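You operate a simulated robot arm through the tools that you are given. There is no shell and no other tool. Be economical: measure what you need, move in short steps, check, and stop when the job is done.

You run a simulated two-armed robot. Do the job below in one go: nothing can be reset, and whatever is moved stays where it is left.

Task
Vacuum the blue cushion clean, switch off, then hold the nozzle, pull the hose end off and park it.
Fine: the purple flat nozzle stands where it stood; the teal inlet switch ends off; the blue hose end goes into the vacuum hose holder. Set down upright: purple flat nozzle. What is to be rubbed or washed off counts as gone when no trace of it is left.
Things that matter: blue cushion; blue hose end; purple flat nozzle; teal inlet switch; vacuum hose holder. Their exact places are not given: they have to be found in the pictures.

It is judged by the outcome, as a careful person would: the job done as asked, and still so three seconds after it is handed in. It fails if anything else is knocked over, pushed out of place, dropped, spilled or broken.

Robot
Two 6-joint arms with two-finger parallel grippers on one trunk, on a base that drives. Base frame: it is fixed to the floor where the robot stands at the start and does not move with it; the origin is under the middle of the robot, x ahead of it, y to its left, z up; the surface under the hand at the start is at about z = 88. Readings come in cm, degrees, newtons and seconds.
The left shoulder is at the start at [-7.7, 17.7, 83.2], the right one opposite. With the tool pointing down near the work surface each hand reaches from about 10 to 72 cm from the robot's upright axis, wherever it stands, measured 20 degrees to its own side. Places, roughly: blue hose end (4x11x4 cm) [40, 0, 90]; purple flat nozzle (12x8x8 cm) [50, 0, 90]; teal inlet switch [50, 40, 110]; vacuum hose holder [60, 20, 100]. Payload 1.57 kg a hand.
Tool frame (each hand has its own): the origin (TCP) lies between the finger pads and is the grasp point; the fingertips stand 3 cm ahead of it; z points along the fingers, y is the line along which they close. The gripper opens to 8 cm. The fingers are 1.7 cm wide and 1.2 cm thick; the gripper's body (4 by 8.2 cm) begins 8 cm behind the TCP.
Orientation is told as [roll, pitch, yaw] about the base's x, y, z axes, in that order, counted from this pose: with the fingers straight down and closing along the base's y, the tool's x points along the base's -x, its y along +y and its z along -z.

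Tools
- The arms move only by the tool servo_tool. It takes "left_commands", "right_commands" or both (then of equal length, played together; a hand with none holds still); each is one flat list of numbers, 7 for each row, row after row: the shift along the tool's x, y, z in units of 40 mm (1.0 is 40 mm), then the turn, a rotation vector about the tool's x, y, z in units of 8 degrees (1.0 is 8 degrees), then the gripper command, from -1 (shut) to 1 (fully open), values between in proportion. In form: [x, y, z, ax, ay, az, hand, x, y, z, ax, ay, az, hand, ...]. A call has 1 to 12 rows; each row shifts and turns the commanded pose from where the row before left it, along the tool's axes as they then stand. A call with a number of a shift or a turn outside -1 to 1 is refused whole. Rows are played at 5 a second. More than 5 cm and 8.6 degrees between two rows, or a gripper value outside its range, and nothing of the call is played. Where a pose cannot be reached the arm comes as near as it can. A force on the tool above 40 N (or 10 N above the force at the start of the call, whichever is more), or a blocked arm, ends the call early, and 0.2 s more pass. The fingers move at their own pace (about 7.2 cm/s each) and stop on an object; they squeeze with about 27 N. The grip force told is the motor's: it shows also when the fingers shut on nothing. Time passes only in rows, and 0.2 s behind the last, so rows that do not move let the fingers close. It gives the time, the measured TCP pose, the force on the tool (base axes), the opening and the grip force at its end, in the units of the frame above (readings bear some noise), with the torque about the TCP (base axes, N m) and any sound that the robot's microphone picked up.
- Cameras (640 x 400 px; columns grow to the right, rows downward): "scene" is now at [3.87, 3.2, 156.78]; the picture's right is [0.37, -0.93, 0.00], its down [-0.60, -0.24, -0.77] and it looks along [0.71, 0.28, -0.64] (base axes); focal length 288 px, centre (320, 200). "left" rides on the left gripper at [7.2, 0.7, -12.2] in its tool frame; the picture's right is [-0.09, 1.00, 0.00], its down [-0.84, -0.08, -0.54] and it looks along [-0.54, -0.05, 0.84] (tool axes); focal length 238 px, centre (320, 200). "right" rides on the right gripper at [7.2, -0.7, -12.2] in its tool frame; the picture's right is [0.09, 1.00, 0.00], its down [-0.84, 0.08, -0.54] and it looks along [-0.54, 0.05, 0.84] (tool axes); focal length 238 px, centre (320, 200).
- snapshot(camera): a new picture of that camera. No time passes.
- raise_lower(by): slides the trunk up (or, below 0, down) by that many cm; the arms and the scene camera ride with it, the base frame stays. It gives what a move gives, with no picture.
- base_move(legs): drives the robot by 1 to 6 legs, each [ahead, left, turn to the left] in cm, cm and degrees, along the robot's own axes; the way and the turn of a leg run together, so that a leg with both is an arc; at most 150 cm and 180 degrees a leg. The arms and the cameras ride along, it lands a little off, and it stops where it bumps. It gives what a move gives.
- aim_head(pan, tilt): turns the head with the scene camera to pan (to the left, within 143 degrees either way) and tilt (down, from -29 to 69), counted from straight ahead of the robot. It gives what a move gives.
- point_at(camera, pixels): for up to 12 pixels [column, row] of the newest picture of that camera ("zoom" is the newest enlarged one), the place [x, y, z] in the base frame of the surface seen there, good to about 0.3 cm. No time passes.
- enlarge(camera, box): a new picture of the part [left, top, right, bottom] of that camera's present view, enlarged. No time passes.
- hand_in(): hands the job in; it is judged then, once.

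Work in short steps. Measure before you move; look again where a grasp or a placing could have gone wrong, and mend it. You have 80 turns and 78 pictures in all, those below and enlarged ones among them. Open the grippers and draw the arms clear of the work before you hand the job in, unless the task says otherwise; then end with one line.

The tools are called after "Request:" as name(argument=value, ...) on one line, values as JSON. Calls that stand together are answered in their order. servo_tool: Moves the arms, as the interface text tells. Its arguments: {"type":"object","properties":{"left_commands":{"type":"array"},"right_commands":{"type":"array"}},"required":[]} The other tools are called the same way: raise_lower (by) slides the trunk up or down; base_move (legs) drives the base; aim_head (pan, tilt) turns the head that bears the scene camera; snapshot (camera) takes a picture; point_at (camera, pixels) gives the place of the surface under pixels of a picture; enlarge (camera, box) takes an enlarged picture of a part of a camera's view; hand_in () hands the job in.

At the start:

```text
time: 0.0
left_tool_pos: [29.8, 28.69, 134.59]
left_tcp_rot: [0.0, 0.0, 0.0]
left_contact_force: [0.1, -0.2, -0.1]
left_moment: [0.05, 0.01, -0.03]
left_grip_width: 7.98
left_gripper_force: 0.1
right_tool_pos: [34.74, -4.18, 131.65]
right_tcp_rot: [0.0, 0.0, 0.0]
right_contact_force: [-0.2, -0.2, -0.1]
right_moment: [0.02, 0.0, -0.03]
right_grip_width: 8.01
right_gripper_force: 0.0
trunk travel left (down, up): [-27.5, 5.3]
robot x, y, heading: [-0.02, 0.34, -0.3]
head pan, tilt: [21.5, 39.9]
```

scene: 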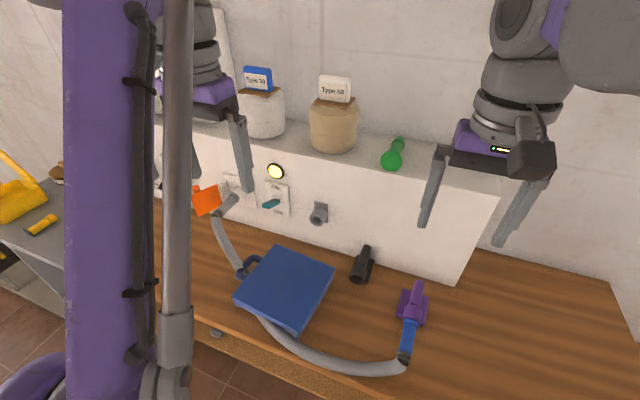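
right: 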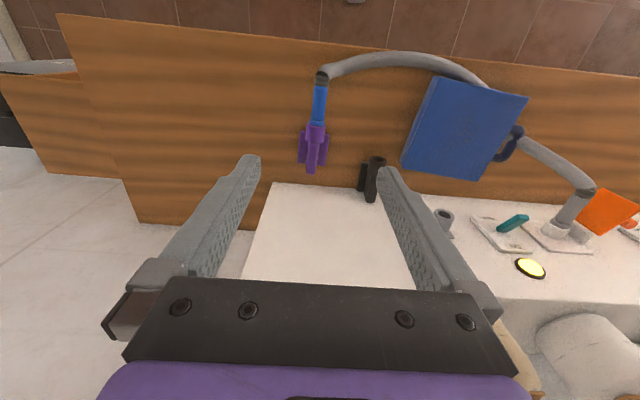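
left: 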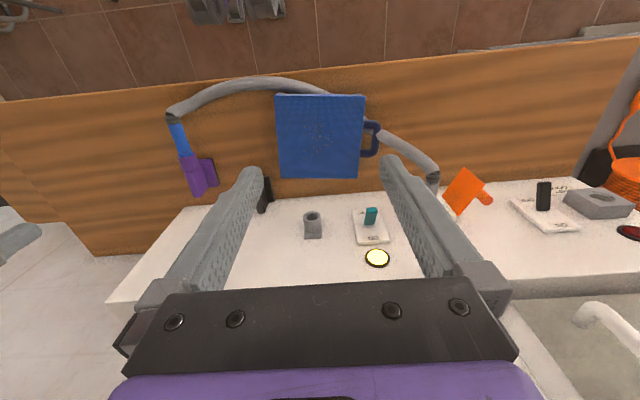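

The scene shows the nozzle/hose around (410,320), the cushion at (285,288), and the teal switch at (270,203). I'll enlarge these areas to see details.

Request:
enlarge(camera="scene", box=[180, 140, 340, 240])

Request:
enlarge(camera="scene", box=[220, 220, 460, 380])

Request:
point_at(camera="scene", pixels=[[283, 248], [334, 266], [235, 297], [293, 332], [285, 288], [408, 330], [405, 357], [416, 290], [403, 300], [270, 204], [319, 212], [362, 265]])

```text
4.00 times, centred on (260, 190) of scene
```

zoom: 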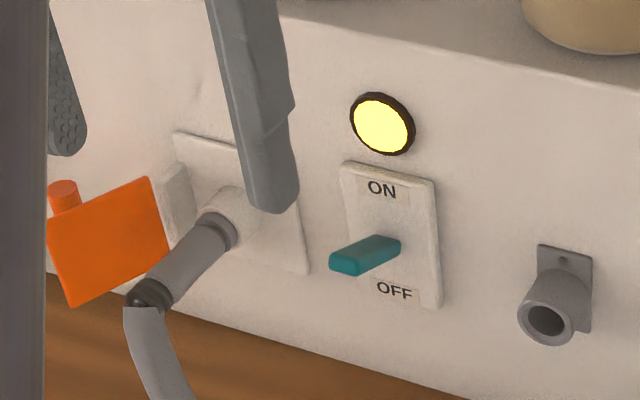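

```text
2.50 times, centred on (340, 300) of scene
```

zoom: 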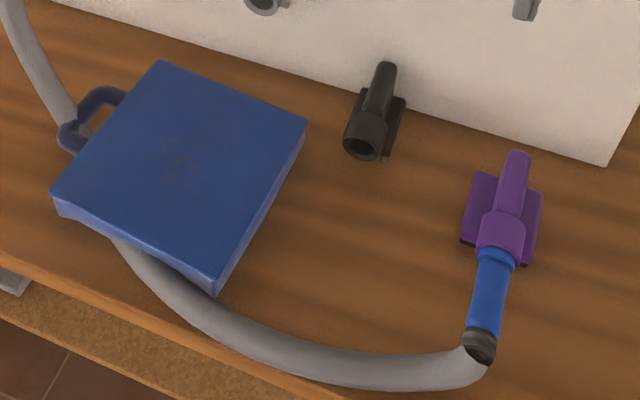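

```text
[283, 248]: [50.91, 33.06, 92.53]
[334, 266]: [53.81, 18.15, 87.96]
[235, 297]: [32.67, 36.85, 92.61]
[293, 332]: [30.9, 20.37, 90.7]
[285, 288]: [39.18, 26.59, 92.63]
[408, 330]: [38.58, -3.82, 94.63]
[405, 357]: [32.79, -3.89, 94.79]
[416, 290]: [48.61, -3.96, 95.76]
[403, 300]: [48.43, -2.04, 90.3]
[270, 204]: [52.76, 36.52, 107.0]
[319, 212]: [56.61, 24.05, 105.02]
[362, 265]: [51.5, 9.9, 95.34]
```

The switch lever tilts up (ON, lamp lit) and dirt is visible mid-cushion. I'll look closer at the nozzle from the right hand and the cushion from the left.

Request:
enlarge(camera="right", box=[270, 50, 400, 210])

Request:
enlarge(camera="left", box=[150, 70, 390, 220])

Request:
enlarge(camera="scene", box=[370, 270, 450, 370])

```text
2.50 times, centred on (335, 130) of right
```

zoom: 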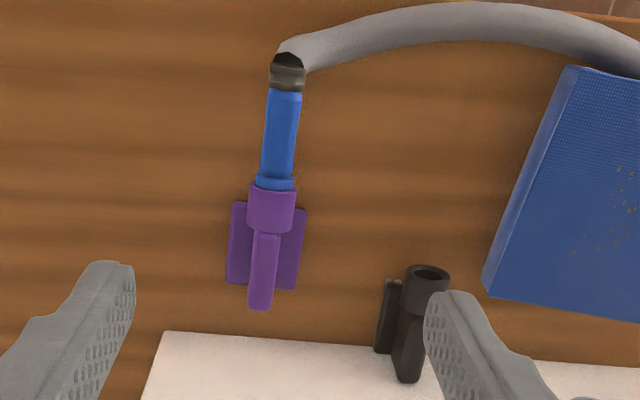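

```text
2.67 times, centred on (270, 145) of left
```

zoom: 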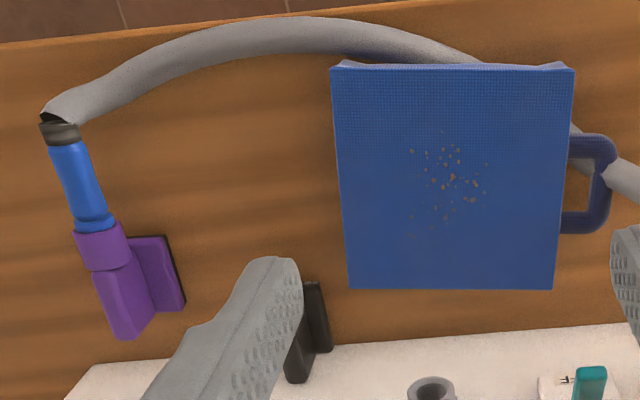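

```text
4.00 times, centred on (410, 320) of scene
```

zoom: 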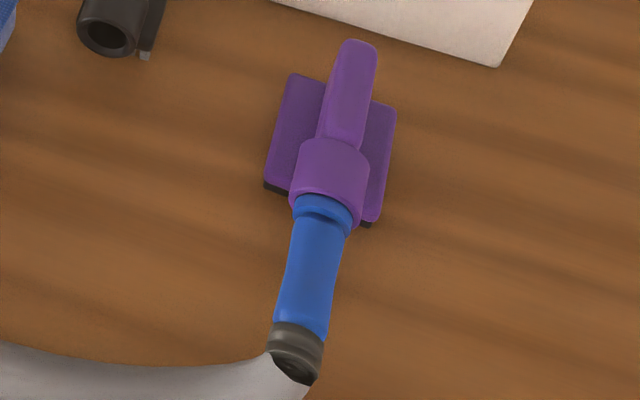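

I'll measure points on the grip bar, socket, hose end and plate.

Request:
point_at(camera="zoom", pixels=[[358, 50], [350, 95], [342, 130], [338, 160], [330, 185], [318, 240], [305, 300], [295, 335], [290, 90], [275, 175], [385, 115], [370, 210]])

Request:
point_at(camera="left", pixels=[[305, 124], [325, 130], [335, 143], [312, 155], [306, 158], [278, 96], [363, 97], [281, 177], [357, 177], [374, 140], [313, 226], [370, 215]])

```text
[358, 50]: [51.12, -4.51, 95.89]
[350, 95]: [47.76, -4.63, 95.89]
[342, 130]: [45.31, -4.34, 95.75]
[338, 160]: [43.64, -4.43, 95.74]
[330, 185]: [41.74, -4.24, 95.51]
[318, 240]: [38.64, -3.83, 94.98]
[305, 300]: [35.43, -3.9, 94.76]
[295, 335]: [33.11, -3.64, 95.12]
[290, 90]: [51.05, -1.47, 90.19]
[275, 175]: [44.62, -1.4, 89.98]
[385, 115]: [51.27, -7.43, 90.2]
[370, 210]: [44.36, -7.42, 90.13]
```

```text
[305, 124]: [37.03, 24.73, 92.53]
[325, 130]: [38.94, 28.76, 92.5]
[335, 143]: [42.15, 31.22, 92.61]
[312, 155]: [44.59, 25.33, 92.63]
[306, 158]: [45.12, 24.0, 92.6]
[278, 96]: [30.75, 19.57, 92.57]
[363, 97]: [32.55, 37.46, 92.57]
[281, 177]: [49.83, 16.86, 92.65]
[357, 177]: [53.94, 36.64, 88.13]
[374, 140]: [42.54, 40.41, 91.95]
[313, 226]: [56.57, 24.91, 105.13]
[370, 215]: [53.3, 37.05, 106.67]
```

Grip bar centre is about (48.5, -4.5), top z 95.9, with the plate top at 90.2; dirt spans x 37–45, y 24–31. I move the right hand aside and the left hand above the bar.

Request:
servo_tool(left_commands=[-0.4675, -0.83, 0, 0, 0, 0, 1, -0.4675, -0.83, 0, 0, 0, 0, 1, -0.4675, -0.83, 0, 0, 0, 0, 1, -0.4675, -0.83, 0, 0, 0, 0, 1, -0.4675, -0.83, 0, 0, 0, 0, 1, -0.4675, -0.83, 0, 0, 0, 0, 1, -0.4675, -0.83, 0, 0, 0, 0, 1, -0.4675, -0.83, 0, 0, 0, 0, 1, -0.4675, -0.83, 0, 0, 0, 0, 1, -0.4675, -0.83, 0, 0, 0, 0, 1, 0, 0, 1, 0, 0, 0, 0, 0, 0, 1, 0, 0, 0, 0], right_commands=[0.2, -1, 0, 0, 0, 0, 1, 0.2, -1, 0, 0, 0, 0, 1, 0.2, -1, 0, 0, 0, 0, 1, 0.2, -1, 0, 0, 0, 0, 1, 0.2, -1, 0, 0, 0, 0, 1, 0.2, -1, 0, 0, 0, 0, 1, 0.2, -1, 0, 0, 0, 0, 1, 0.2, -1, 0, 0, 0, 0, 1, 0, 0, 0, 0, 0, 0, 1, 0, 0, 0, 0, 0, 0, 1, 0, 0, 0, 0, 0, 0, 1, 0, 0, 0, 0, 0, 0, 1])

```text
time: 2.6
left_tool_pos: [43.34, -3.4, 117.85]
left_tcp_rot: [0.0, 0.0, 0.0]
left_contact_force: [-0.9, 0.1, 0.0]
left_moment: [0.0, -0.01, -0.02]
left_grip_width: 4.0
left_gripper_force: 0.0
left hand out of reach, approached as far as the arm can: row 2, 3, 4, 5, 6, 7, 8, 9, 10
right_tool_pos: [28.22, -36.1, 131.42]
right_tcp_rot: [0.0, -0.1, 0.0]
right_contact_force: [-1.0, -1.3, -0.7]
right_moment: [-0.03, 0.07, -0.04]
right_grip_width: 8.0
right_gripper_force: 0.1
trunk travel left (down, up): [-27.5, 5.3]
robot x, y, heading: [-0.1, -0.14, -0.2]
head pan, tilt: [21.5, 39.9]
```

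High up the reach was limited, ending at (43.3, -3.4, 117.9). I look from the left hand to check alignment.

Request:
snapshot(camera="left")

Request:
snapshot(camera="scene")

```text
69 pictures are left
```

left: 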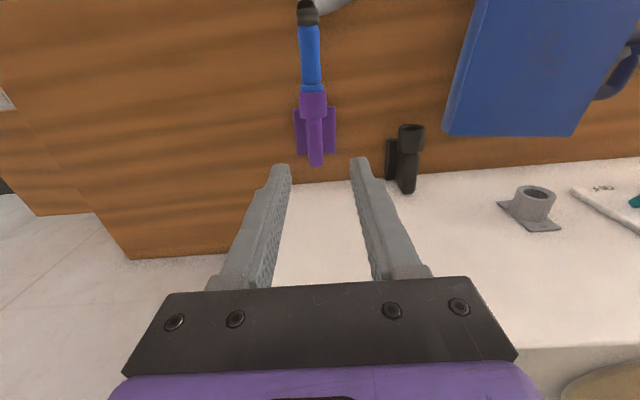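

```text
68 pictures are left
```

scene: 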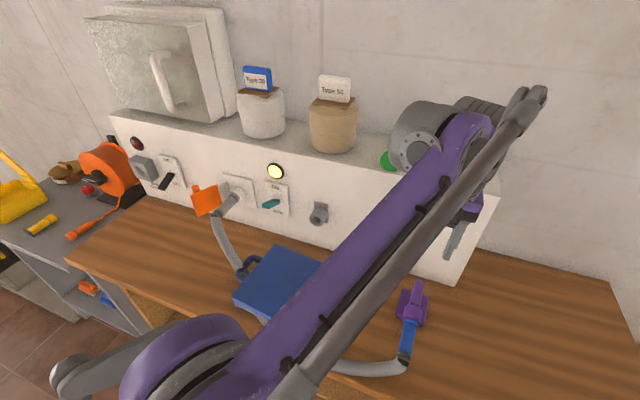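

Nothing touched. I lower to z≈102 and come forward to x≈48.5.

Request:
servo_tool(left_commands=[-0.2, -0.05, 0.9, 0, 0, 0, 0, -0.25, -0.05, 0.9, 0, 0, 0, 0, -0.25, -0.05, 0.9, 0, 0, 0, 0, -0.3, -0.05, 0.9, 0, 0, 0, 0, -0.3, -0.05, 0, 0, 0, 0, 0.2, 0, 0, 0, 0, 0, 0, 0.2])

Request:
snapshot(camera="left")

```text
time: 4.0
left_tool_pos: [48.37, -4.1, 103.55]
left_tcp_rot: [0.0, 0.1, 0.0]
left_contact_force: [0.3, -0.2, 0.6]
left_moment: [0.03, 0.03, 0.02]
left_grip_width: 4.81
left_gripper_force: 0.1
right_tool_pos: [28.08, -36.03, 131.55]
right_tcp_rot: [-0.1, 0.1, 0.0]
right_contact_force: [0.6, -1.0, 0.0]
right_moment: [0.0, 0.01, 0.0]
right_grip_width: 8.0
right_gripper_force: 0.1
trunk travel left (down, up): [-27.5, 5.3]
robot x, y, heading: [0.21, -0.32, 0.1]
head pan, tilt: [21.5, 39.9]
```

```text
67 pictures are left
```

left: 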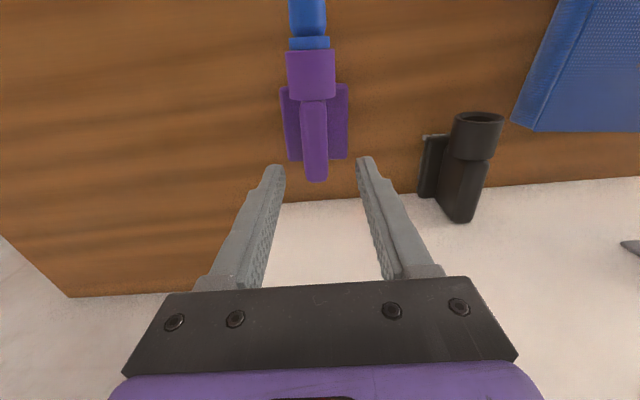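

Bar visible at (315,105)–(316,175). I measure it in this view before descending.

Request:
point_at(camera="left", pixels=[[313, 108], [316, 150], [317, 176], [302, 130], [328, 130], [286, 95], [344, 95], [346, 155], [312, 75], [443, 165], [600, 270]])

```text
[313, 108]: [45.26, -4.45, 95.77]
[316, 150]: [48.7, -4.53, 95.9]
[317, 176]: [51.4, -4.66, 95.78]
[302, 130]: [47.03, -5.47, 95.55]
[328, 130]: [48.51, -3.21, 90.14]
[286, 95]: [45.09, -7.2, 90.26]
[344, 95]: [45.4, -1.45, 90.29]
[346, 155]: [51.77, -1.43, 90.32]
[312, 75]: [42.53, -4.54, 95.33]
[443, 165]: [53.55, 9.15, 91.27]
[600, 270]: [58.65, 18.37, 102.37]
```

I descend to z≈94 centred on the bar (y -4.5) and close.

Request:
servo_tool(left_commands=[0, -0.1, 0.8, 0, 0, 0, 0.2, 0, 0, 0.8, 0, 0, 0, 0.2, 0, 0, 0.78, 0, 0, 0, 0.2, 0, 0, 0, 0, 0, 0, 0.2, 0, 0, 0, 0, 0, 0, -1, 0, 0, 0, 0, 0, 0, -1, 0, 0, 0, 0, 0, 0, -1, 0, 0, 0, 0, 0, 0, -1])

Request:
snapshot(camera="left")

```text
time: 5.8
left_tool_pos: [48.29, -4.48, 93.97]
left_tcp_rot: [0.1, 0.0, 0.0]
left_contact_force: [0.5, -0.2, -0.2]
left_moment: [-0.02, -0.07, -0.01]
left_grip_width: 2.26
left_gripper_force: 27.0
right_tool_pos: [28.08, -36.07, 131.49]
right_tcp_rot: [-0.1, 0.1, 0.1]
right_contact_force: [-0.4, -0.2, 0.3]
right_moment: [0.01, 0.01, 0.01]
right_grip_width: 7.99
right_gripper_force: 0.1
trunk travel left (down, up): [-27.5, 5.3]
robot x, y, heading: [0.46, -0.12, -0.2]
head pan, tilt: [21.5, 39.9]
```

```text
66 pictures are left
```

left: 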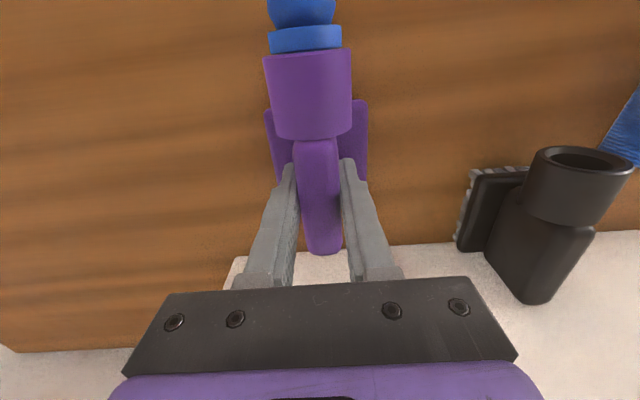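

Solid grip (2.26 cm) at TCP (48.3, -4.5, 94.0), which is the return pose. I lift about 8 cm.

Request:
servo_tool(left_commands=[0, 0, -0.5, 0, 0, 0, -1, 0, 0, -0.5, 0, 0, 0, -1, 0, 0, -0.5, 0, 0, 0, -1, 0, 0, -0.5, 0, 0, 0, -1, 0, 0, 0, 0, 0, 0, -1])

Request:
snapshot(camera="scene")

Request:
snapshot(camera="left")

```text
time: 7.0
left_tool_pos: [48.39, -4.62, 102.08]
left_tcp_rot: [0.0, 0.0, 0.0]
left_contact_force: [0.9, 0.1, -2.6]
left_moment: [-0.03, -0.05, -0.01]
left_grip_width: 2.27
left_gripper_force: 27.1
right_tool_pos: [28.28, -36.01, 131.55]
right_tcp_rot: [0.0, 0.0, 0.0]
right_contact_force: [0.7, 0.7, -0.5]
right_moment: [-0.03, -0.02, -0.01]
right_grip_width: 7.97
right_gripper_force: 0.1
trunk travel left (down, up): [-27.5, 5.3]
robot x, y, heading: [0.27, -0.08, 0.0]
head pan, tilt: [21.5, 39.9]
```

```text
65 pictures are left
```

scene: 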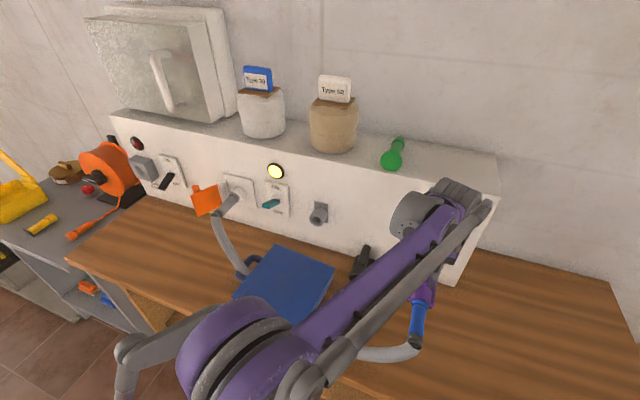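

```text
64 pictures are left
```

left: 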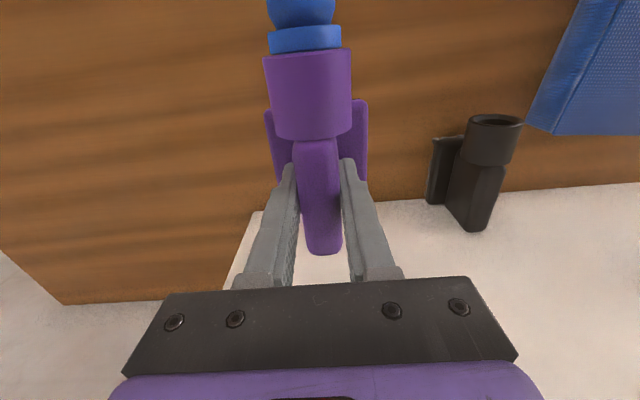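

Lifted cleanly with the hose attached. I back off to x≈41 (clear of the black nozzle at x 50+) and traverse to y≈27.

Request:
servo_tool(left_commands=[0.9, 0.3, -0.2, 0, 0, 0, -1, 0.9, 0.5, -0.1, 0, 0, 0, -1, 0, 1, 0, 0, 0, 0, -1, 0, 1, 0, 0, 0, 0, -1, 0, 1, 0, 0, 0, 0, -1, 0, 1, 0, 0, 0, 0, -1, 0, 1, 0, 0, 0, 0, -1, 0, 1, 0, 0, 0, 0, -1, 0, 1, 0, 0, 0, 0, -1, 0, 0, 0, 0, 0, 0, -1])

Request:
snapshot(camera="left")

Request:
snapshot(camera="scene")

```text
time: 9.2
left_tool_pos: [41.23, 26.94, 103.37]
left_tcp_rot: [0.0, -0.1, 0.1]
left_contact_force: [-0.8, 0.2, -2.3]
left_moment: [0.02, -0.07, -0.01]
left_grip_width: 2.27
left_gripper_force: 27.4
right_tool_pos: [28.07, -35.98, 131.44]
right_tcp_rot: [0.0, 0.0, 0.0]
right_contact_force: [0.4, -1.0, -0.2]
right_moment: [0.02, 0.0, 0.02]
right_grip_width: 7.99
right_gripper_force: 0.1
trunk travel left (down, up): [-27.5, 5.3]
robot x, y, heading: [0.39, -0.0, 0.1]
head pan, tilt: [21.5, 39.9]
```

```text
63 pictures are left
```

left: 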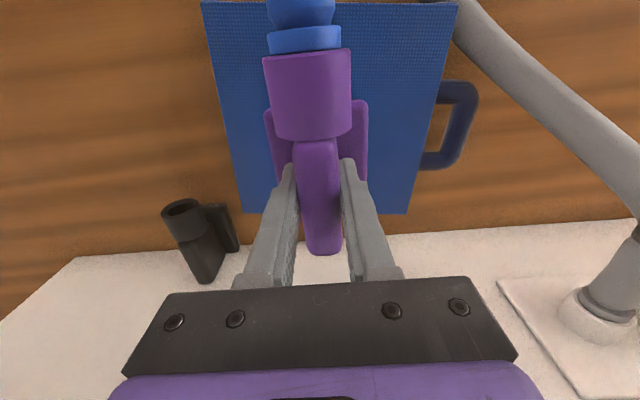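

```text
62 pictures are left
```

scene: 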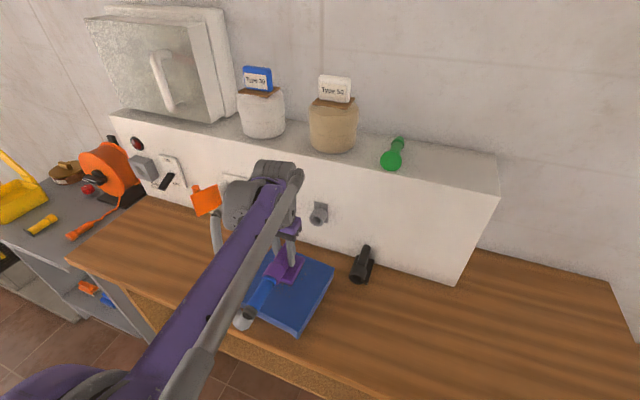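

Nozzle hovers over the cushion. I lower gently to contact (expected z≈98.6).

Request:
servo_tool(left_commands=[0, 0, 0.5, 0, 0, 0, -1, 0, 0, 0.4, 0, 0, 0, -1, 0, 0, 0.15, 0, 0, 0, -1, 0, 0, 0.1, 0, 0, 0, -1, 0, 0, 0, 0, 0, 0, -1])

```text
time: 10.4
left_tool_pos: [41.19, 26.78, 98.63]
left_tcp_rot: [0.0, 0.0, 0.0]
left_contact_force: [-0.4, 0.7, -2.1]
left_moment: [0.01, -0.03, -0.03]
left_grip_width: 2.25
left_gripper_force: 27.1
right_tool_pos: [28.09, -36.07, 131.54]
right_tcp_rot: [0.0, 0.0, 0.0]
right_contact_force: [-0.5, 1.1, 0.8]
right_moment: [-0.03, -0.02, -0.02]
right_grip_width: 8.0
right_gripper_force: 0.1
trunk travel left (down, up): [-27.5, 5.3]
robot x, y, heading: [0.12, 0.16, -0.1]
head pan, tilt: [21.5, 39.9]
```

Not yet loaded; I press a touch lower.

Request:
servo_tool(left_commands=[0, 0, 0.06, 0, 0, 0, -1, 0, 0, 0.0, 0, 0, 0, -1])

Request:
enlarge(camera="scene", box=[220, 230, 350, 340])

```text
time: 11.0
left_tool_pos: [41.1, 26.74, 98.42]
left_tcp_rot: [0.1, 0.0, 0.1]
left_contact_force: [1.2, 1.1, 3.5]
left_moment: [0.04, 0.04, -0.05]
left_grip_width: 2.26
left_gripper_force: 27.1
right_tool_pos: [28.13, -36.17, 131.63]
right_tcp_rot: [-0.1, 0.0, 0.0]
right_contact_force: [-0.4, -0.9, -0.2]
right_moment: [0.0, 0.01, 0.01]
right_grip_width: 8.0
right_gripper_force: 0.1
trunk travel left (down, up): [-27.5, 5.3]
robot x, y, heading: [0.16, 0.07, -0.0]
head pan, tilt: [21.5, 39.9]
```

```text
3.64 times, centred on (285, 285) of scene
```

zoom: 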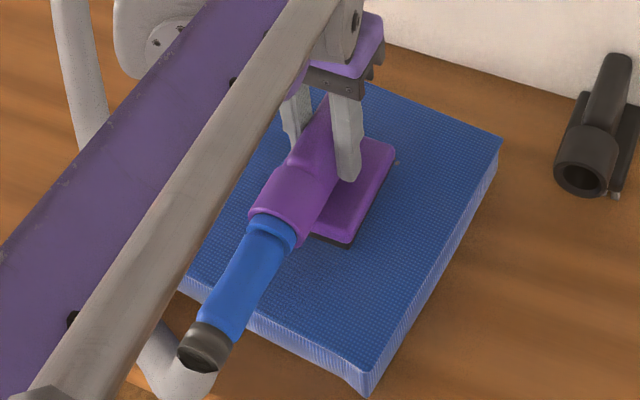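

In contact with ~6 N. I begin sweeping: back to x≈37, forward to x≈46, then shift a lane to y≈30.

Request:
servo_tool(left_commands=[0.4, 0, 0, 0, 0, 0, -1, 0.4, 0, 0, 0, 0, 0, -1, 0.2, 0, 0, 0, 0, 0, -1, -0.4, 0, 0, 0, 0, 0, -1, -0.4, 0, 0, 0, 0, 0, -1, -0.4, 0, 0, 0, 0, 0, -1, -0.4, 0, 0, 0, 0, 0, -1, -0.4, 0, 0, 0, 0, 0, -1, -0.2, 0, 0, 0, 0, 0, -1, 0, 0.4, 0, 0, 0, 0, -1, 0, 0.4, 0, 0, 0, 0, -1, 0.3, 0, 0, 0, 0, 0, -1])

Request:
snapshot(camera="left")

```text
time: 13.6
left_tool_pos: [44.78, 29.84, 98.55]
left_tcp_rot: [0.1, -0.1, 0.0]
left_contact_force: [7.8, 0.0, 15.0]
left_moment: [-0.12, 0.16, 0.03]
left_grip_width: 2.27
left_gripper_force: 26.9
right_tool_pos: [28.11, -36.12, 131.63]
right_tcp_rot: [0.0, 0.0, 0.0]
right_contact_force: [0.1, -0.1, 0.3]
right_moment: [-0.01, -0.05, -0.02]
right_grip_width: 7.98
right_gripper_force: 0.1
trunk travel left (down, up): [-27.5, 5.3]
robot x, y, heading: [-0.37, 0.07, 0.2]
head pan, tilt: [21.5, 39.9]
```

```text
60 pictures are left
```

left: 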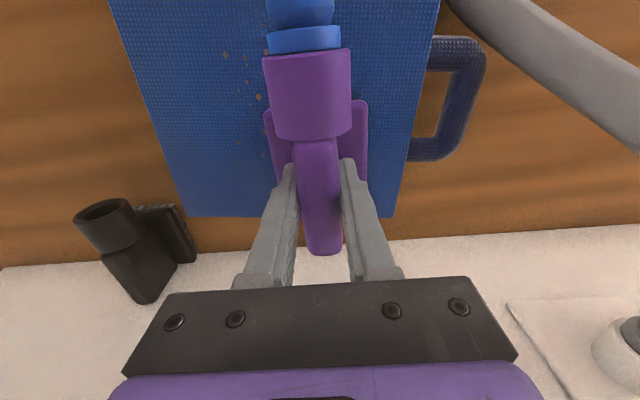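

Some grains remain on the right-hand (low-y) side at (235,75). I continue: back along this lane, then across to y≈24, easing pressure slightly.

Request:
servo_tool(left_commands=[0.4, 0, -0.03, 0, 0, 0, -1, 0.4, 0, 0, 0, 0, 0, -1, 0.4, 0, 0, 0, 0, 0, -1, 0.4, 0, 0, 0, 0, 0, -1, 0.4, 0, 0, 0, 0, 0, -1, 0, -0.4, 0, 0, 0, 0, -1, 0, -0.4, 0, 0, 0, 0, -1, 0, -0.4, 0, 0, 0, 0, -1, 0, -0.3, 0, 0, 0, 0, -1, -0.4, 0, 0, 0, 0, 0, -1, -0.4, 0, 0, 0, 0, 0, -1, -0.4, 0, 0, 0, 0, 0, -1])

Request:
servo_tool(left_commands=[-0.4, 0, 0, 0, 0, 0, -1, -0.4, 0, 0, 0, 0, 0, -1, -0.3, 0, 0, 0, 0, 0, -1, 0, 0, -0.5, 0, 0, 0, -1, 0, 0, -0.8, 0, 0, 0, -1, 0, 0, -0.8, 0, 0, 0, -1, 0, 0.8, -0.5, 0, 0, 0, -1, 0, 0.8, -0.5, 0, 0, 0, -1, 0, 0.8, 0, 0, 0, 0, -1, 0, 0, 0, 0, 0, 0, -1])

Request:
snapshot(camera="left")

Request:
snapshot(camera="scene")

```text
time: 16.2
left_tool_pos: [41.56, 23.89, 98.47]
left_tcp_rot: [0.1, 0.1, 0.0]
left_contact_force: [0.4, 0.3, -2.9]
left_moment: [-0.02, -0.09, -0.03]
left_grip_width: 2.27
left_gripper_force: 27.0
right_tool_pos: [28.21, -36.0, 131.51]
right_tcp_rot: [0.0, 0.0, 0.0]
right_contact_force: [0.0, 0.6, 0.4]
right_moment: [0.01, -0.03, 0.02]
right_grip_width: 8.01
right_gripper_force: 0.1
trunk travel left (down, up): [-27.5, 5.3]
robot x, y, heading: [-0.05, 0.13, 0.1]
head pan, tilt: [21.5, 39.9]
```

```text
time: 18.4
left_tool_pos: [45.72, 33.42, 110.94]
left_tcp_rot: [0.0, 0.0, 0.0]
left_contact_force: [0.1, 0.2, -3.0]
left_moment: [-0.01, -0.1, 0.0]
left_grip_width: 2.29
left_gripper_force: 27.0
right_tool_pos: [28.1, -36.08, 131.6]
right_tcp_rot: [0.0, -0.1, 0.0]
right_contact_force: [-0.7, 0.1, 0.5]
right_moment: [0.01, -0.01, -0.01]
right_grip_width: 8.0
right_gripper_force: 0.1
trunk travel left (down, up): [-27.5, 5.3]
robot x, y, heading: [0.27, -0.02, 0.2]
head pan, tilt: [21.5, 39.9]
```

```text
59 pictures are left
```

left: 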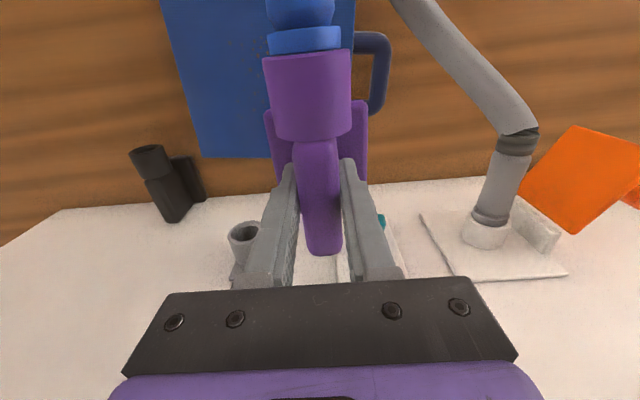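

```text
58 pictures are left
```

scene: 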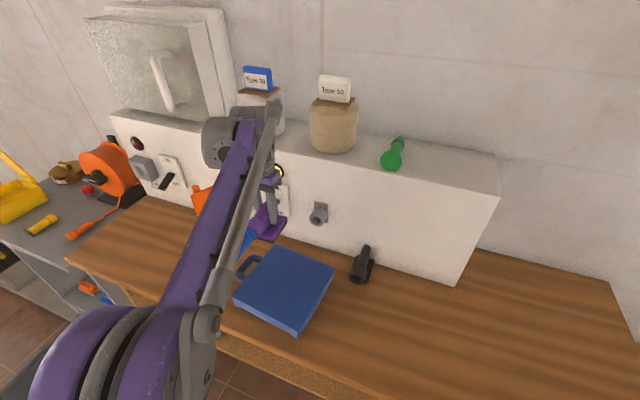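

I enlarge the cushion to check for remaining grains.

Request:
enlarge(camera="scene", box=[225, 240, 345, 340])

Request:
enlarge(camera="left", box=[150, 0, 400, 170])

Request:
point_at(camera="scene", pixels=[[284, 249], [333, 268], [235, 295], [291, 329]])

```text
4.00 times, centred on (285, 290) of scene
```

zoom: 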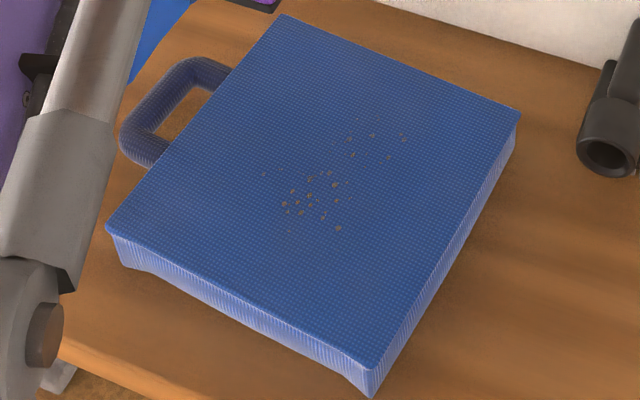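

```text
2.35 times, centred on (275, 85) of left
```

zoom: 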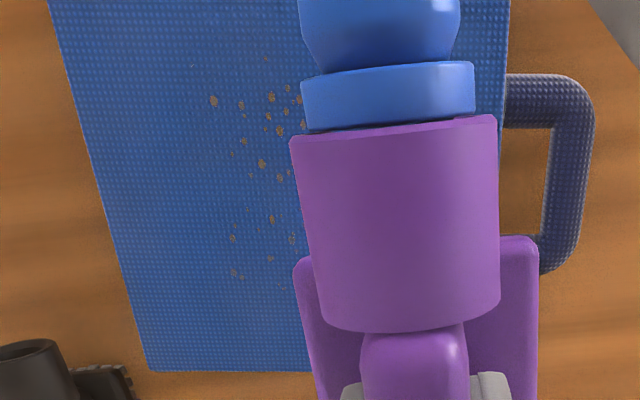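

```text
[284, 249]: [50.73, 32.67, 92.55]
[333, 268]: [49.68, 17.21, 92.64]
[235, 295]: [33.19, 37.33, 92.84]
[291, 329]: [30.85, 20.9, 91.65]
```

Grains still remain. I measure grain positions and zoom in on the switch to see its true state.

Request:
enlarge(camera="scene", box=[250, 160, 340, 230])

Request:
enlarge(camera="scene", box=[265, 265, 335, 305])

Request:
point_at(camera="scene", pixels=[[312, 274], [326, 274], [313, 279], [322, 279], [306, 286], [297, 284], [298, 289], [309, 297], [297, 298], [291, 283], [313, 290]])

```text
5.71 times, centred on (295, 195) of scene
```

zoom: 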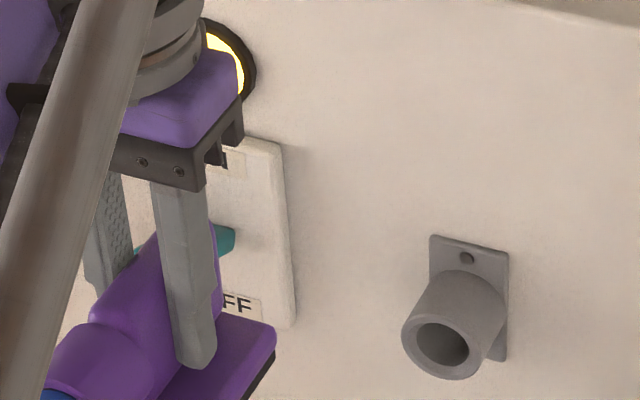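

```text
9.14 times, centred on (300, 285) of scene
```

zoom: 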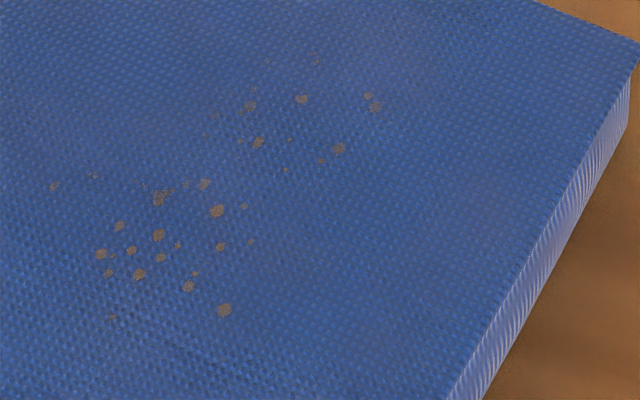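

```text
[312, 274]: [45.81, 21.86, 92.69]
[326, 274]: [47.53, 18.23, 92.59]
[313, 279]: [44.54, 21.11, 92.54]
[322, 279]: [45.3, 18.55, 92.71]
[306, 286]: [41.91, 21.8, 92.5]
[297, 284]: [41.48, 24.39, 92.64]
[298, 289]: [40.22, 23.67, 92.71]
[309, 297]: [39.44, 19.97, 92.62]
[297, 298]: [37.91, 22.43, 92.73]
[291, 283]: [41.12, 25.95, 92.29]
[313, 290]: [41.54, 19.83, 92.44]
```

I measure grain extents in this zoom.

Request:
point_at(camera="zoom", pixels=[[55, 186], [110, 317], [224, 310], [375, 107], [313, 58], [338, 149], [250, 105], [160, 197], [101, 254], [217, 210]])

```text
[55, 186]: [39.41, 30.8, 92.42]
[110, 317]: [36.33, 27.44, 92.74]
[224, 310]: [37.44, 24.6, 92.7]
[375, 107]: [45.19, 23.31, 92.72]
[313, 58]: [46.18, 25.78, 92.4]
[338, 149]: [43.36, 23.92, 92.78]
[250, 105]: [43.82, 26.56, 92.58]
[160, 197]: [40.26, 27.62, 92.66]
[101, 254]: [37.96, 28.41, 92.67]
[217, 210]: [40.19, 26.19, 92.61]
```

The grains lie at x 36–46, y 23–31, essentially the same as before, so the vacuum may not actually be sucking. I move the nozzle aside and inspect the switch.

Request:
servo_tool(left_commands=[0.8, -0.5, 0, 0, 0, 0, -1, 0.8, -0.5, 0, 0, 0, 0, -1, 0.6, -0.8, 0, 0, 0, 0, -1, 0, -1, 0, 0, 0, 0, -1, 0, -1, 0, 0, 0, 0, -1, 0, -1, 0, 0, 0, 0, -1, 0, 0, 0, 0, 0, 0, -1])

Request:
enlarge(camera="scene", box=[200, 155, 300, 225])

Request:
enlarge(camera="scene", box=[230, 240, 340, 340])

```text
time: 20.0
left_tool_pos: [37.09, 14.21, 110.78]
left_tcp_rot: [0.0, -0.1, 0.0]
left_contact_force: [0.2, 0.7, -2.4]
left_moment: [0.0, -0.07, -0.01]
left_grip_width: 2.26
left_gripper_force: 26.8
right_tool_pos: [28.08, -36.03, 131.57]
right_tcp_rot: [0.1, 0.1, 0.0]
right_contact_force: [-0.1, 0.3, -0.1]
right_moment: [-0.04, 0.0, -0.02]
right_grip_width: 7.98
right_gripper_force: 0.0
trunk travel left (down, up): [-27.5, 5.3]
robot x, y, heading: [-0.09, 0.04, 0.1]
head pan, tilt: [21.5, 39.9]
```

```text
5.71 times, centred on (250, 190) of scene
```

zoom: 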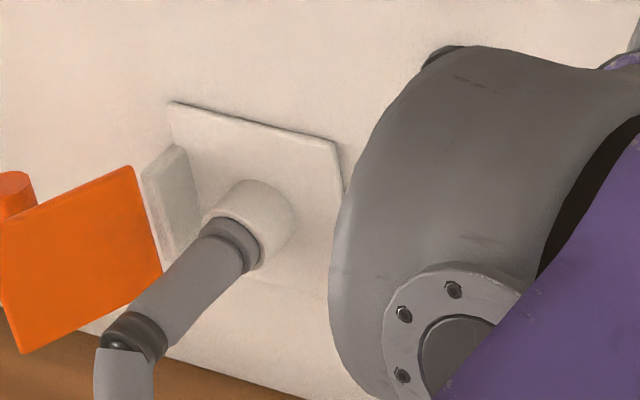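

```text
4.00 times, centred on (285, 290) of scene
```

zoom: 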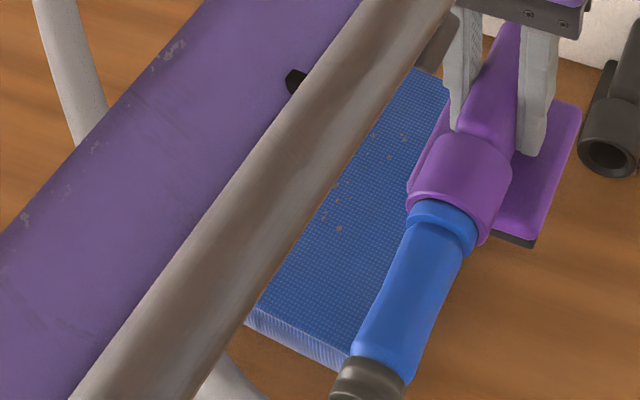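

Occluded by the arm; I try the left hand camera for the switch.

Request:
snapshot(camera="left")

Request:
enlarge(camera="left", box=[440, 180, 600, 340])

```text
51 pictures are left
```

left: 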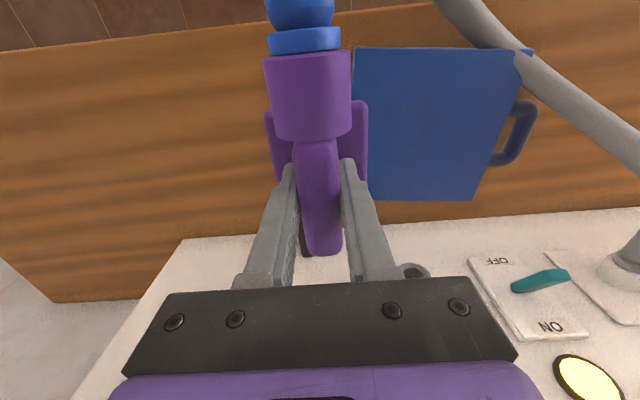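

```text
2.50 times, centred on (520, 260) of left
```

zoom: 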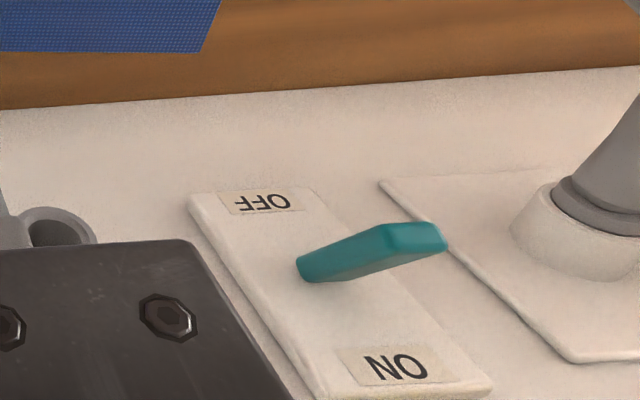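

I measure lever root, tip, labels and plate from this zoom, as well as the plate points.

Request:
point_at(camera="zoom", pixels=[[310, 270], [340, 255], [380, 245], [410, 235], [435, 237], [400, 262], [265, 202], [395, 367], [330, 300], [390, 290], [270, 250]])

Request:
enlarge(camera="left", box=[350, 45, 530, 200])

```text
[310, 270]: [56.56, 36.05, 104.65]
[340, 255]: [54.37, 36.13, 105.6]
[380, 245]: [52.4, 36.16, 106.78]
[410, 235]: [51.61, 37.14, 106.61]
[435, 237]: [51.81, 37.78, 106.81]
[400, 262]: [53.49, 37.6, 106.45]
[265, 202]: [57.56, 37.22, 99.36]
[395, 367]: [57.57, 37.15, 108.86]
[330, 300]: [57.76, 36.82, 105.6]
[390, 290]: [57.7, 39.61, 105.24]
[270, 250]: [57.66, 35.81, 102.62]
```

```text
2.58 times, centred on (440, 122) of left
```

zoom: 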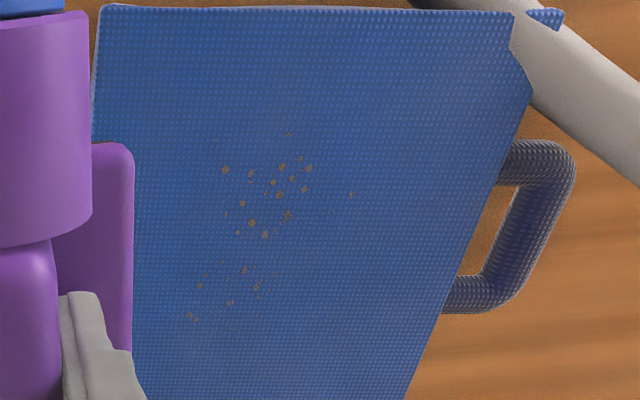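

The lever is tilted up (ON: tip z 106.8, root ~104), so it is running; fewer grains remain. I'll sweep again slower and with firm contact, starting at (37, 24.5).

Request:
servo_tool(left_commands=[0, 0.9, 0, 0, 0, 0, -1, 0, 0.9, 0, 0, 0, 0, -1, 0, 0.75, 0.3, 0, 0, 0, -1, 0, 0, 0.9, 0, 0, 0, -1, 0, 0, 0.9, 0, 0, 0, -1, 0, 0, 0.6, 0, 0, 0, -1, 0, 0, 0.2, 0, 0, 0, -1, 0, 0, 0.15, 0, 0, 0, -1, 0, 0, 0.08, 0, 0, 0, -1, 0, 0, 0, 0, 0, 0, -1])

```text
time: 22.2
left_tool_pos: [37.21, 24.55, 98.5]
left_tcp_rot: [0.0, 0.0, 0.0]
left_contact_force: [2.8, 1.3, 5.8]
left_moment: [0.05, 0.05, -0.03]
left_grip_width: 2.26
left_gripper_force: 27.1
right_tool_pos: [28.09, -36.02, 131.61]
right_tcp_rot: [-0.1, 0.0, 0.0]
right_contact_force: [-0.6, 0.4, 0.8]
right_moment: [-0.01, 0.03, -0.01]
right_grip_width: 7.99
right_gripper_force: 0.0
trunk travel left (down, up): [-27.5, 5.3]
robot x, y, heading: [-0.07, -0.24, -0.0]
head pan, tilt: [21.5, 39.9]
```

In contact with ~8 N. Slow forward lane at y 24.5, then watch.

Request:
servo_tool(left_commands=[-0.2, 0, 0, 0, 0, 0, -1, -0.2, 0, 0, 0, 0, 0, -1, -0.2, 0, 0, 0, 0, 0, -1, -0.2, 0, 0, 0, 0, 0, -1, -0.2, 0, 0, 0, 0, 0, -1, -0.2, 0, 0, 0, 0, 0, -1, -0.2, 0, 0, 0, 0, 0, -1, -0.2, 0, 0, 0, 0, 0, -1, -0.2, 0, 0, 0, 0, 0, -1, -0.2, 0, 0, 0, 0, 0, -1, -0.2, 0, 0, 0, 0, 0, -1, 0, 0, 0, 0, 0, 0, -1])

Request:
enlarge(camera="scene", box=[225, 240, 345, 340])

```text
time: 24.8
left_tool_pos: [45.91, 24.43, 98.4]
left_tcp_rot: [0.0, 0.1, 0.0]
left_contact_force: [-2.7, -0.2, 4.3]
left_moment: [-0.02, 0.1, -0.03]
left_grip_width: 2.27
left_gripper_force: 26.8
right_tool_pos: [28.16, -36.12, 131.67]
right_tcp_rot: [-0.1, 0.0, 0.0]
right_contact_force: [1.0, 0.0, 0.0]
right_moment: [0.02, 0.0, 0.03]
right_grip_width: 8.0
right_gripper_force: 0.1
trunk travel left (down, up): [-27.5, 5.3]
robot x, y, heading: [-0.3, -0.01, -0.0]
head pan, tilt: [21.5, 39.9]
```

```text
4.00 times, centred on (285, 290) of scene
```

zoom: 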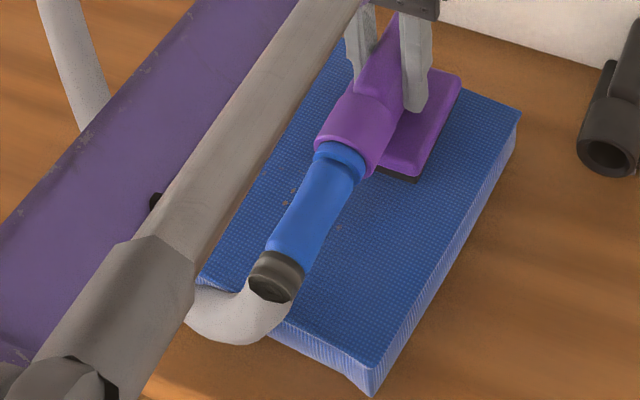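

Some grains look partly dissolved, so removal is gradual. I run a dense series of slow lanes over y 24–30.5, x 34–46.

Request:
servo_tool(left_commands=[0.27, 0, 0.03, 0, 0, 0, -1, 0.27, 0, 0, 0, 0, 0, -1, 0.27, 0, 0, 0, 0, 0, -1, 0.27, 0, 0, 0, 0, 0, -1, 0.27, 0, 0, 0, 0, 0, -1, 0.27, 0, 0, 0, 0, 0, -1, 0.27, 0, 0, 0, 0, 0, -1, 0.27, 0, 0, 0, 0, 0, -1, 0.27, 0, 0, 0, 0, 0, -1, 0.27, 0, 0, 0, 0, 0, -1, 0.27, 0, 0, 0, 0, 0, -1, 0, 0.375, 0, 0, 0, 0, -1])

Request:
servo_tool(left_commands=[-0.27, 0, 0, 0, 0, 0, -1, -0.27, 0, 0, 0, 0, 0, -1, -0.27, 0, 0, 0, 0, 0, -1, -0.27, 0, 0, 0, 0, 0, -1, -0.27, 0, 0, 0, 0, 0, -1, -0.27, 0, 0, 0, 0, 0, -1, -0.27, 0, 0, 0, 0, 0, -1, -0.27, 0, 0, 0, 0, 0, -1, -0.27, 0, 0, 0, 0, 0, -1, -0.27, 0, 0, 0, 0, 0, -1, -0.27, 0, 0, 0, 0, 0, -1, 0, 0.375, 0, 0, 0, 0, -1])

Request:
servo_tool(left_commands=[0.27, 0, 0, 0, 0, 0, -1, 0.27, 0, 0, 0, 0, 0, -1, 0.27, 0, 0, 0, 0, 0, -1, 0.27, 0, 0, 0, 0, 0, -1, 0.27, 0, 0, 0, 0, 0, -1, 0.27, 0, 0, 0, 0, 0, -1, 0.27, 0, 0, 0, 0, 0, -1, 0.27, 0, 0, 0, 0, 0, -1, 0.27, 0, 0, 0, 0, 0, -1, 0.27, 0, 0, 0, 0, 0, -1, 0.27, 0, 0, 0, 0, 0, -1, 0, 0.375, 0, 0, 0, 0, -1])

Request:
snapshot(camera="left")

Request:
enlarge(camera="scene", box=[225, 240, 345, 340])

```text
time: 27.4
left_tool_pos: [33.88, 25.93, 98.15]
left_tcp_rot: [0.0, 0.2, 0.0]
left_contact_force: [-2.4, -7.5, 16.5]
left_moment: [-0.17, 0.01, -0.04]
left_grip_width: 2.25
left_gripper_force: 27.5
right_tool_pos: [28.07, -36.13, 131.58]
right_tcp_rot: [0.2, -0.1, 0.0]
right_contact_force: [0.1, 1.0, 0.0]
right_moment: [0.0, 0.03, -0.01]
right_grip_width: 8.0
right_gripper_force: 0.0
trunk travel left (down, up): [-27.5, 5.3]
robot x, y, heading: [-0.02, 0.13, 0.0]
head pan, tilt: [21.5, 39.9]
```

```text
time: 30.0
left_tool_pos: [46.08, 27.59, 98.12]
left_tcp_rot: [0.0, 0.0, -0.1]
left_contact_force: [-0.5, 1.1, -2.9]
left_moment: [-0.02, -0.07, -0.02]
left_grip_width: 2.24
left_gripper_force: 26.7
right_tool_pos: [28.17, -35.93, 131.55]
right_tcp_rot: [0.1, 0.0, -0.1]
right_contact_force: [0.5, 0.6, 0.2]
right_moment: [0.0, -0.02, -0.03]
right_grip_width: 8.02
right_gripper_force: 0.1
trunk travel left (down, up): [-27.5, 5.3]
robot x, y, heading: [0.22, -0.07, 0.1]
head pan, tilt: [21.5, 39.9]
```

```text
time: 32.6
left_tool_pos: [34.05, 28.99, 98.26]
left_tcp_rot: [0.0, 0.1, 0.0]
left_contact_force: [0.0, -0.1, -2.8]
left_moment: [-0.01, -0.08, 0.04]
left_grip_width: 2.27
left_gripper_force: 27.0
right_tool_pos: [28.26, -36.07, 131.61]
right_tcp_rot: [0.0, 0.0, 0.0]
right_contact_force: [0.6, 0.8, 0.7]
right_moment: [0.02, -0.01, -0.01]
right_grip_width: 7.98
right_gripper_force: 0.1
trunk travel left (down, up): [-27.5, 5.3]
robot x, y, heading: [0.31, 0.15, 0.0]
head pan, tilt: [21.5, 39.9]
```

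```text
47 pictures are left
```

left: 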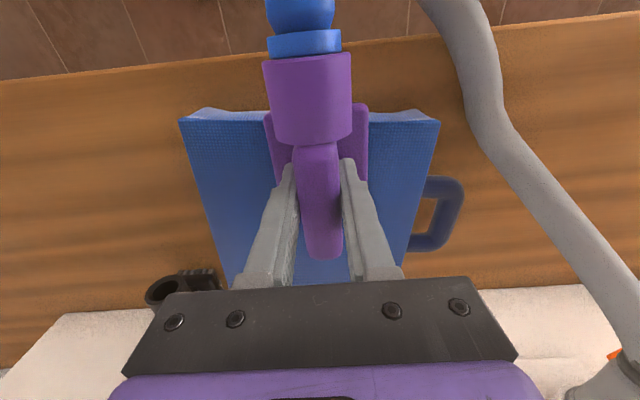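

```text
4.00 times, centred on (285, 290) of scene
```

zoom: 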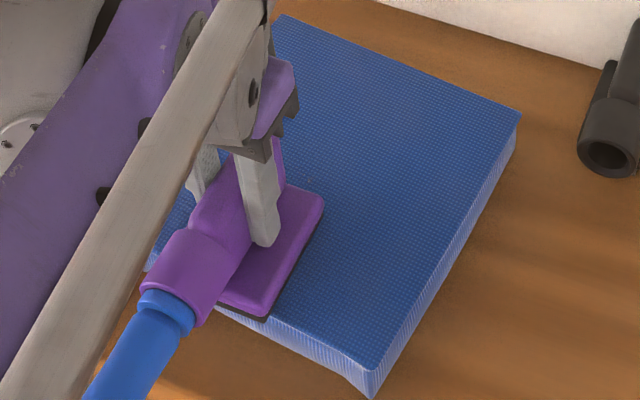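

Big improvement: the visible area is clean. Contact was lost lately, so I press ~2 mm lower and continue lanes at y 29 and 30.5, then back through the middle.

Request:
servo_tool(left_commands=[-0.27, 0, 0.06, 0, 0, 0, -1, -0.27, 0, 0, 0, 0, 0, -1, -0.27, 0, 0, 0, 0, 0, -1, -0.27, 0, 0, 0, 0, 0, -1, -0.27, 0, 0, 0, 0, 0, -1, -0.27, 0, 0, 0, 0, 0, -1, -0.27, 0, 0, 0, 0, 0, -1, -0.27, 0, 0, 0, 0, 0, -1, -0.27, 0, 0, 0, 0, 0, -1, -0.27, 0, 0, 0, 0, 0, -1, -0.27, 0, 0, 0, 0, 0, -1, 0, 0.375, 0, 0, 0, 0, -1])

Request:
servo_tool(left_commands=[0.27, 0, 0.03, 0, 0, 0, -1, 0.27, 0, 0, 0, 0, 0, -1, 0.27, 0, 0, 0, 0, 0, -1, 0.27, 0, 0, 0, 0, 0, -1, 0.27, 0, 0, 0, 0, 0, -1, 0.27, 0, 0, 0, 0, 0, -1, 0.27, 0, 0, 0, 0, 0, -1, 0.27, 0, 0, 0, 0, 0, -1, 0.27, 0, 0, 0, 0, 0, -1, 0.27, 0, 0, 0, 0, 0, -1, 0, -0.4, 0, 0, 0, 0, -1, 0, -0.4, 0, 0, 0, 0, -1])

Request:
servo_tool(left_commands=[-0.27, 0, 0, 0, 0, 0, -1, -0.27, 0, 0, 0, 0, 0, -1, -0.27, 0, 0, 0, 0, 0, -1, -0.27, 0, 0, 0, 0, 0, -1, -0.27, 0, 0, 0, 0, 0, -1, -0.27, 0, 0, 0, 0, 0, -1, -0.27, 0, 0, 0, 0, 0, -1, -0.27, 0, 0, 0, 0, 0, -1, -0.27, 0, 0, 0, 0, 0, -1, -0.27, 0, 0, 0, 0, 0, -1, 0, -0.4, 0, 0, 0, 0, -1, 0.27, 0, 0, 0, 0, 0, -1])

```text
time: 35.2
left_tool_pos: [45.99, 30.29, 97.99]
left_tcp_rot: [0.0, -0.2, -0.1]
left_contact_force: [2.2, -12.2, 23.1]
left_moment: [-0.28, -0.03, 0.05]
left_grip_width: 2.27
left_gripper_force: 26.8
right_tool_pos: [28.08, -36.35, 131.6]
right_tcp_rot: [0.2, 0.0, -0.1]
right_contact_force: [-0.1, 0.6, 0.5]
right_moment: [-0.02, -0.03, 0.01]
right_grip_width: 7.99
right_gripper_force: 0.2
trunk travel left (down, up): [-27.5, 5.3]
robot x, y, heading: [-0.2, -0.06, -0.0]
head pan, tilt: [21.5, 39.9]
```

```text
time: 37.8
left_tool_pos: [35.1, 27.21, 97.88]
left_tcp_rot: [0.0, 0.1, 0.0]
left_contact_force: [-1.4, 1.9, 4.9]
left_moment: [0.11, -0.05, 0.0]
left_grip_width: 2.3
left_gripper_force: 26.7
right_tool_pos: [28.21, -36.0, 131.58]
right_tcp_rot: [0.1, -0.1, 0.0]
right_contact_force: [0.9, 0.3, -0.3]
right_moment: [-0.01, 0.0, -0.05]
right_grip_width: 8.0
right_gripper_force: 0.0
trunk travel left (down, up): [-27.5, 5.3]
robot x, y, heading: [-0.18, 0.04, 0.2]
head pan, tilt: [21.5, 39.9]
```

```text
time: 40.4
left_tool_pos: [44.88, 25.85, 97.92]
left_tcp_rot: [-0.1, 0.0, 0.0]
left_contact_force: [0.2, -1.4, 0.0]
left_moment: [0.0, -0.02, 0.0]
left_grip_width: 2.24
left_gripper_force: 26.9
right_tool_pos: [28.23, -35.93, 131.65]
right_tcp_rot: [0.1, 0.1, 0.0]
right_contact_force: [-0.2, 0.6, 0.1]
right_moment: [0.01, -0.04, 0.0]
right_grip_width: 8.03
right_gripper_force: 0.0
trunk travel left (down, up): [-27.5, 5.3]
robot x, y, heading: [0.0, 0.01, -0.1]
head pan, tilt: [21.5, 39.9]
```

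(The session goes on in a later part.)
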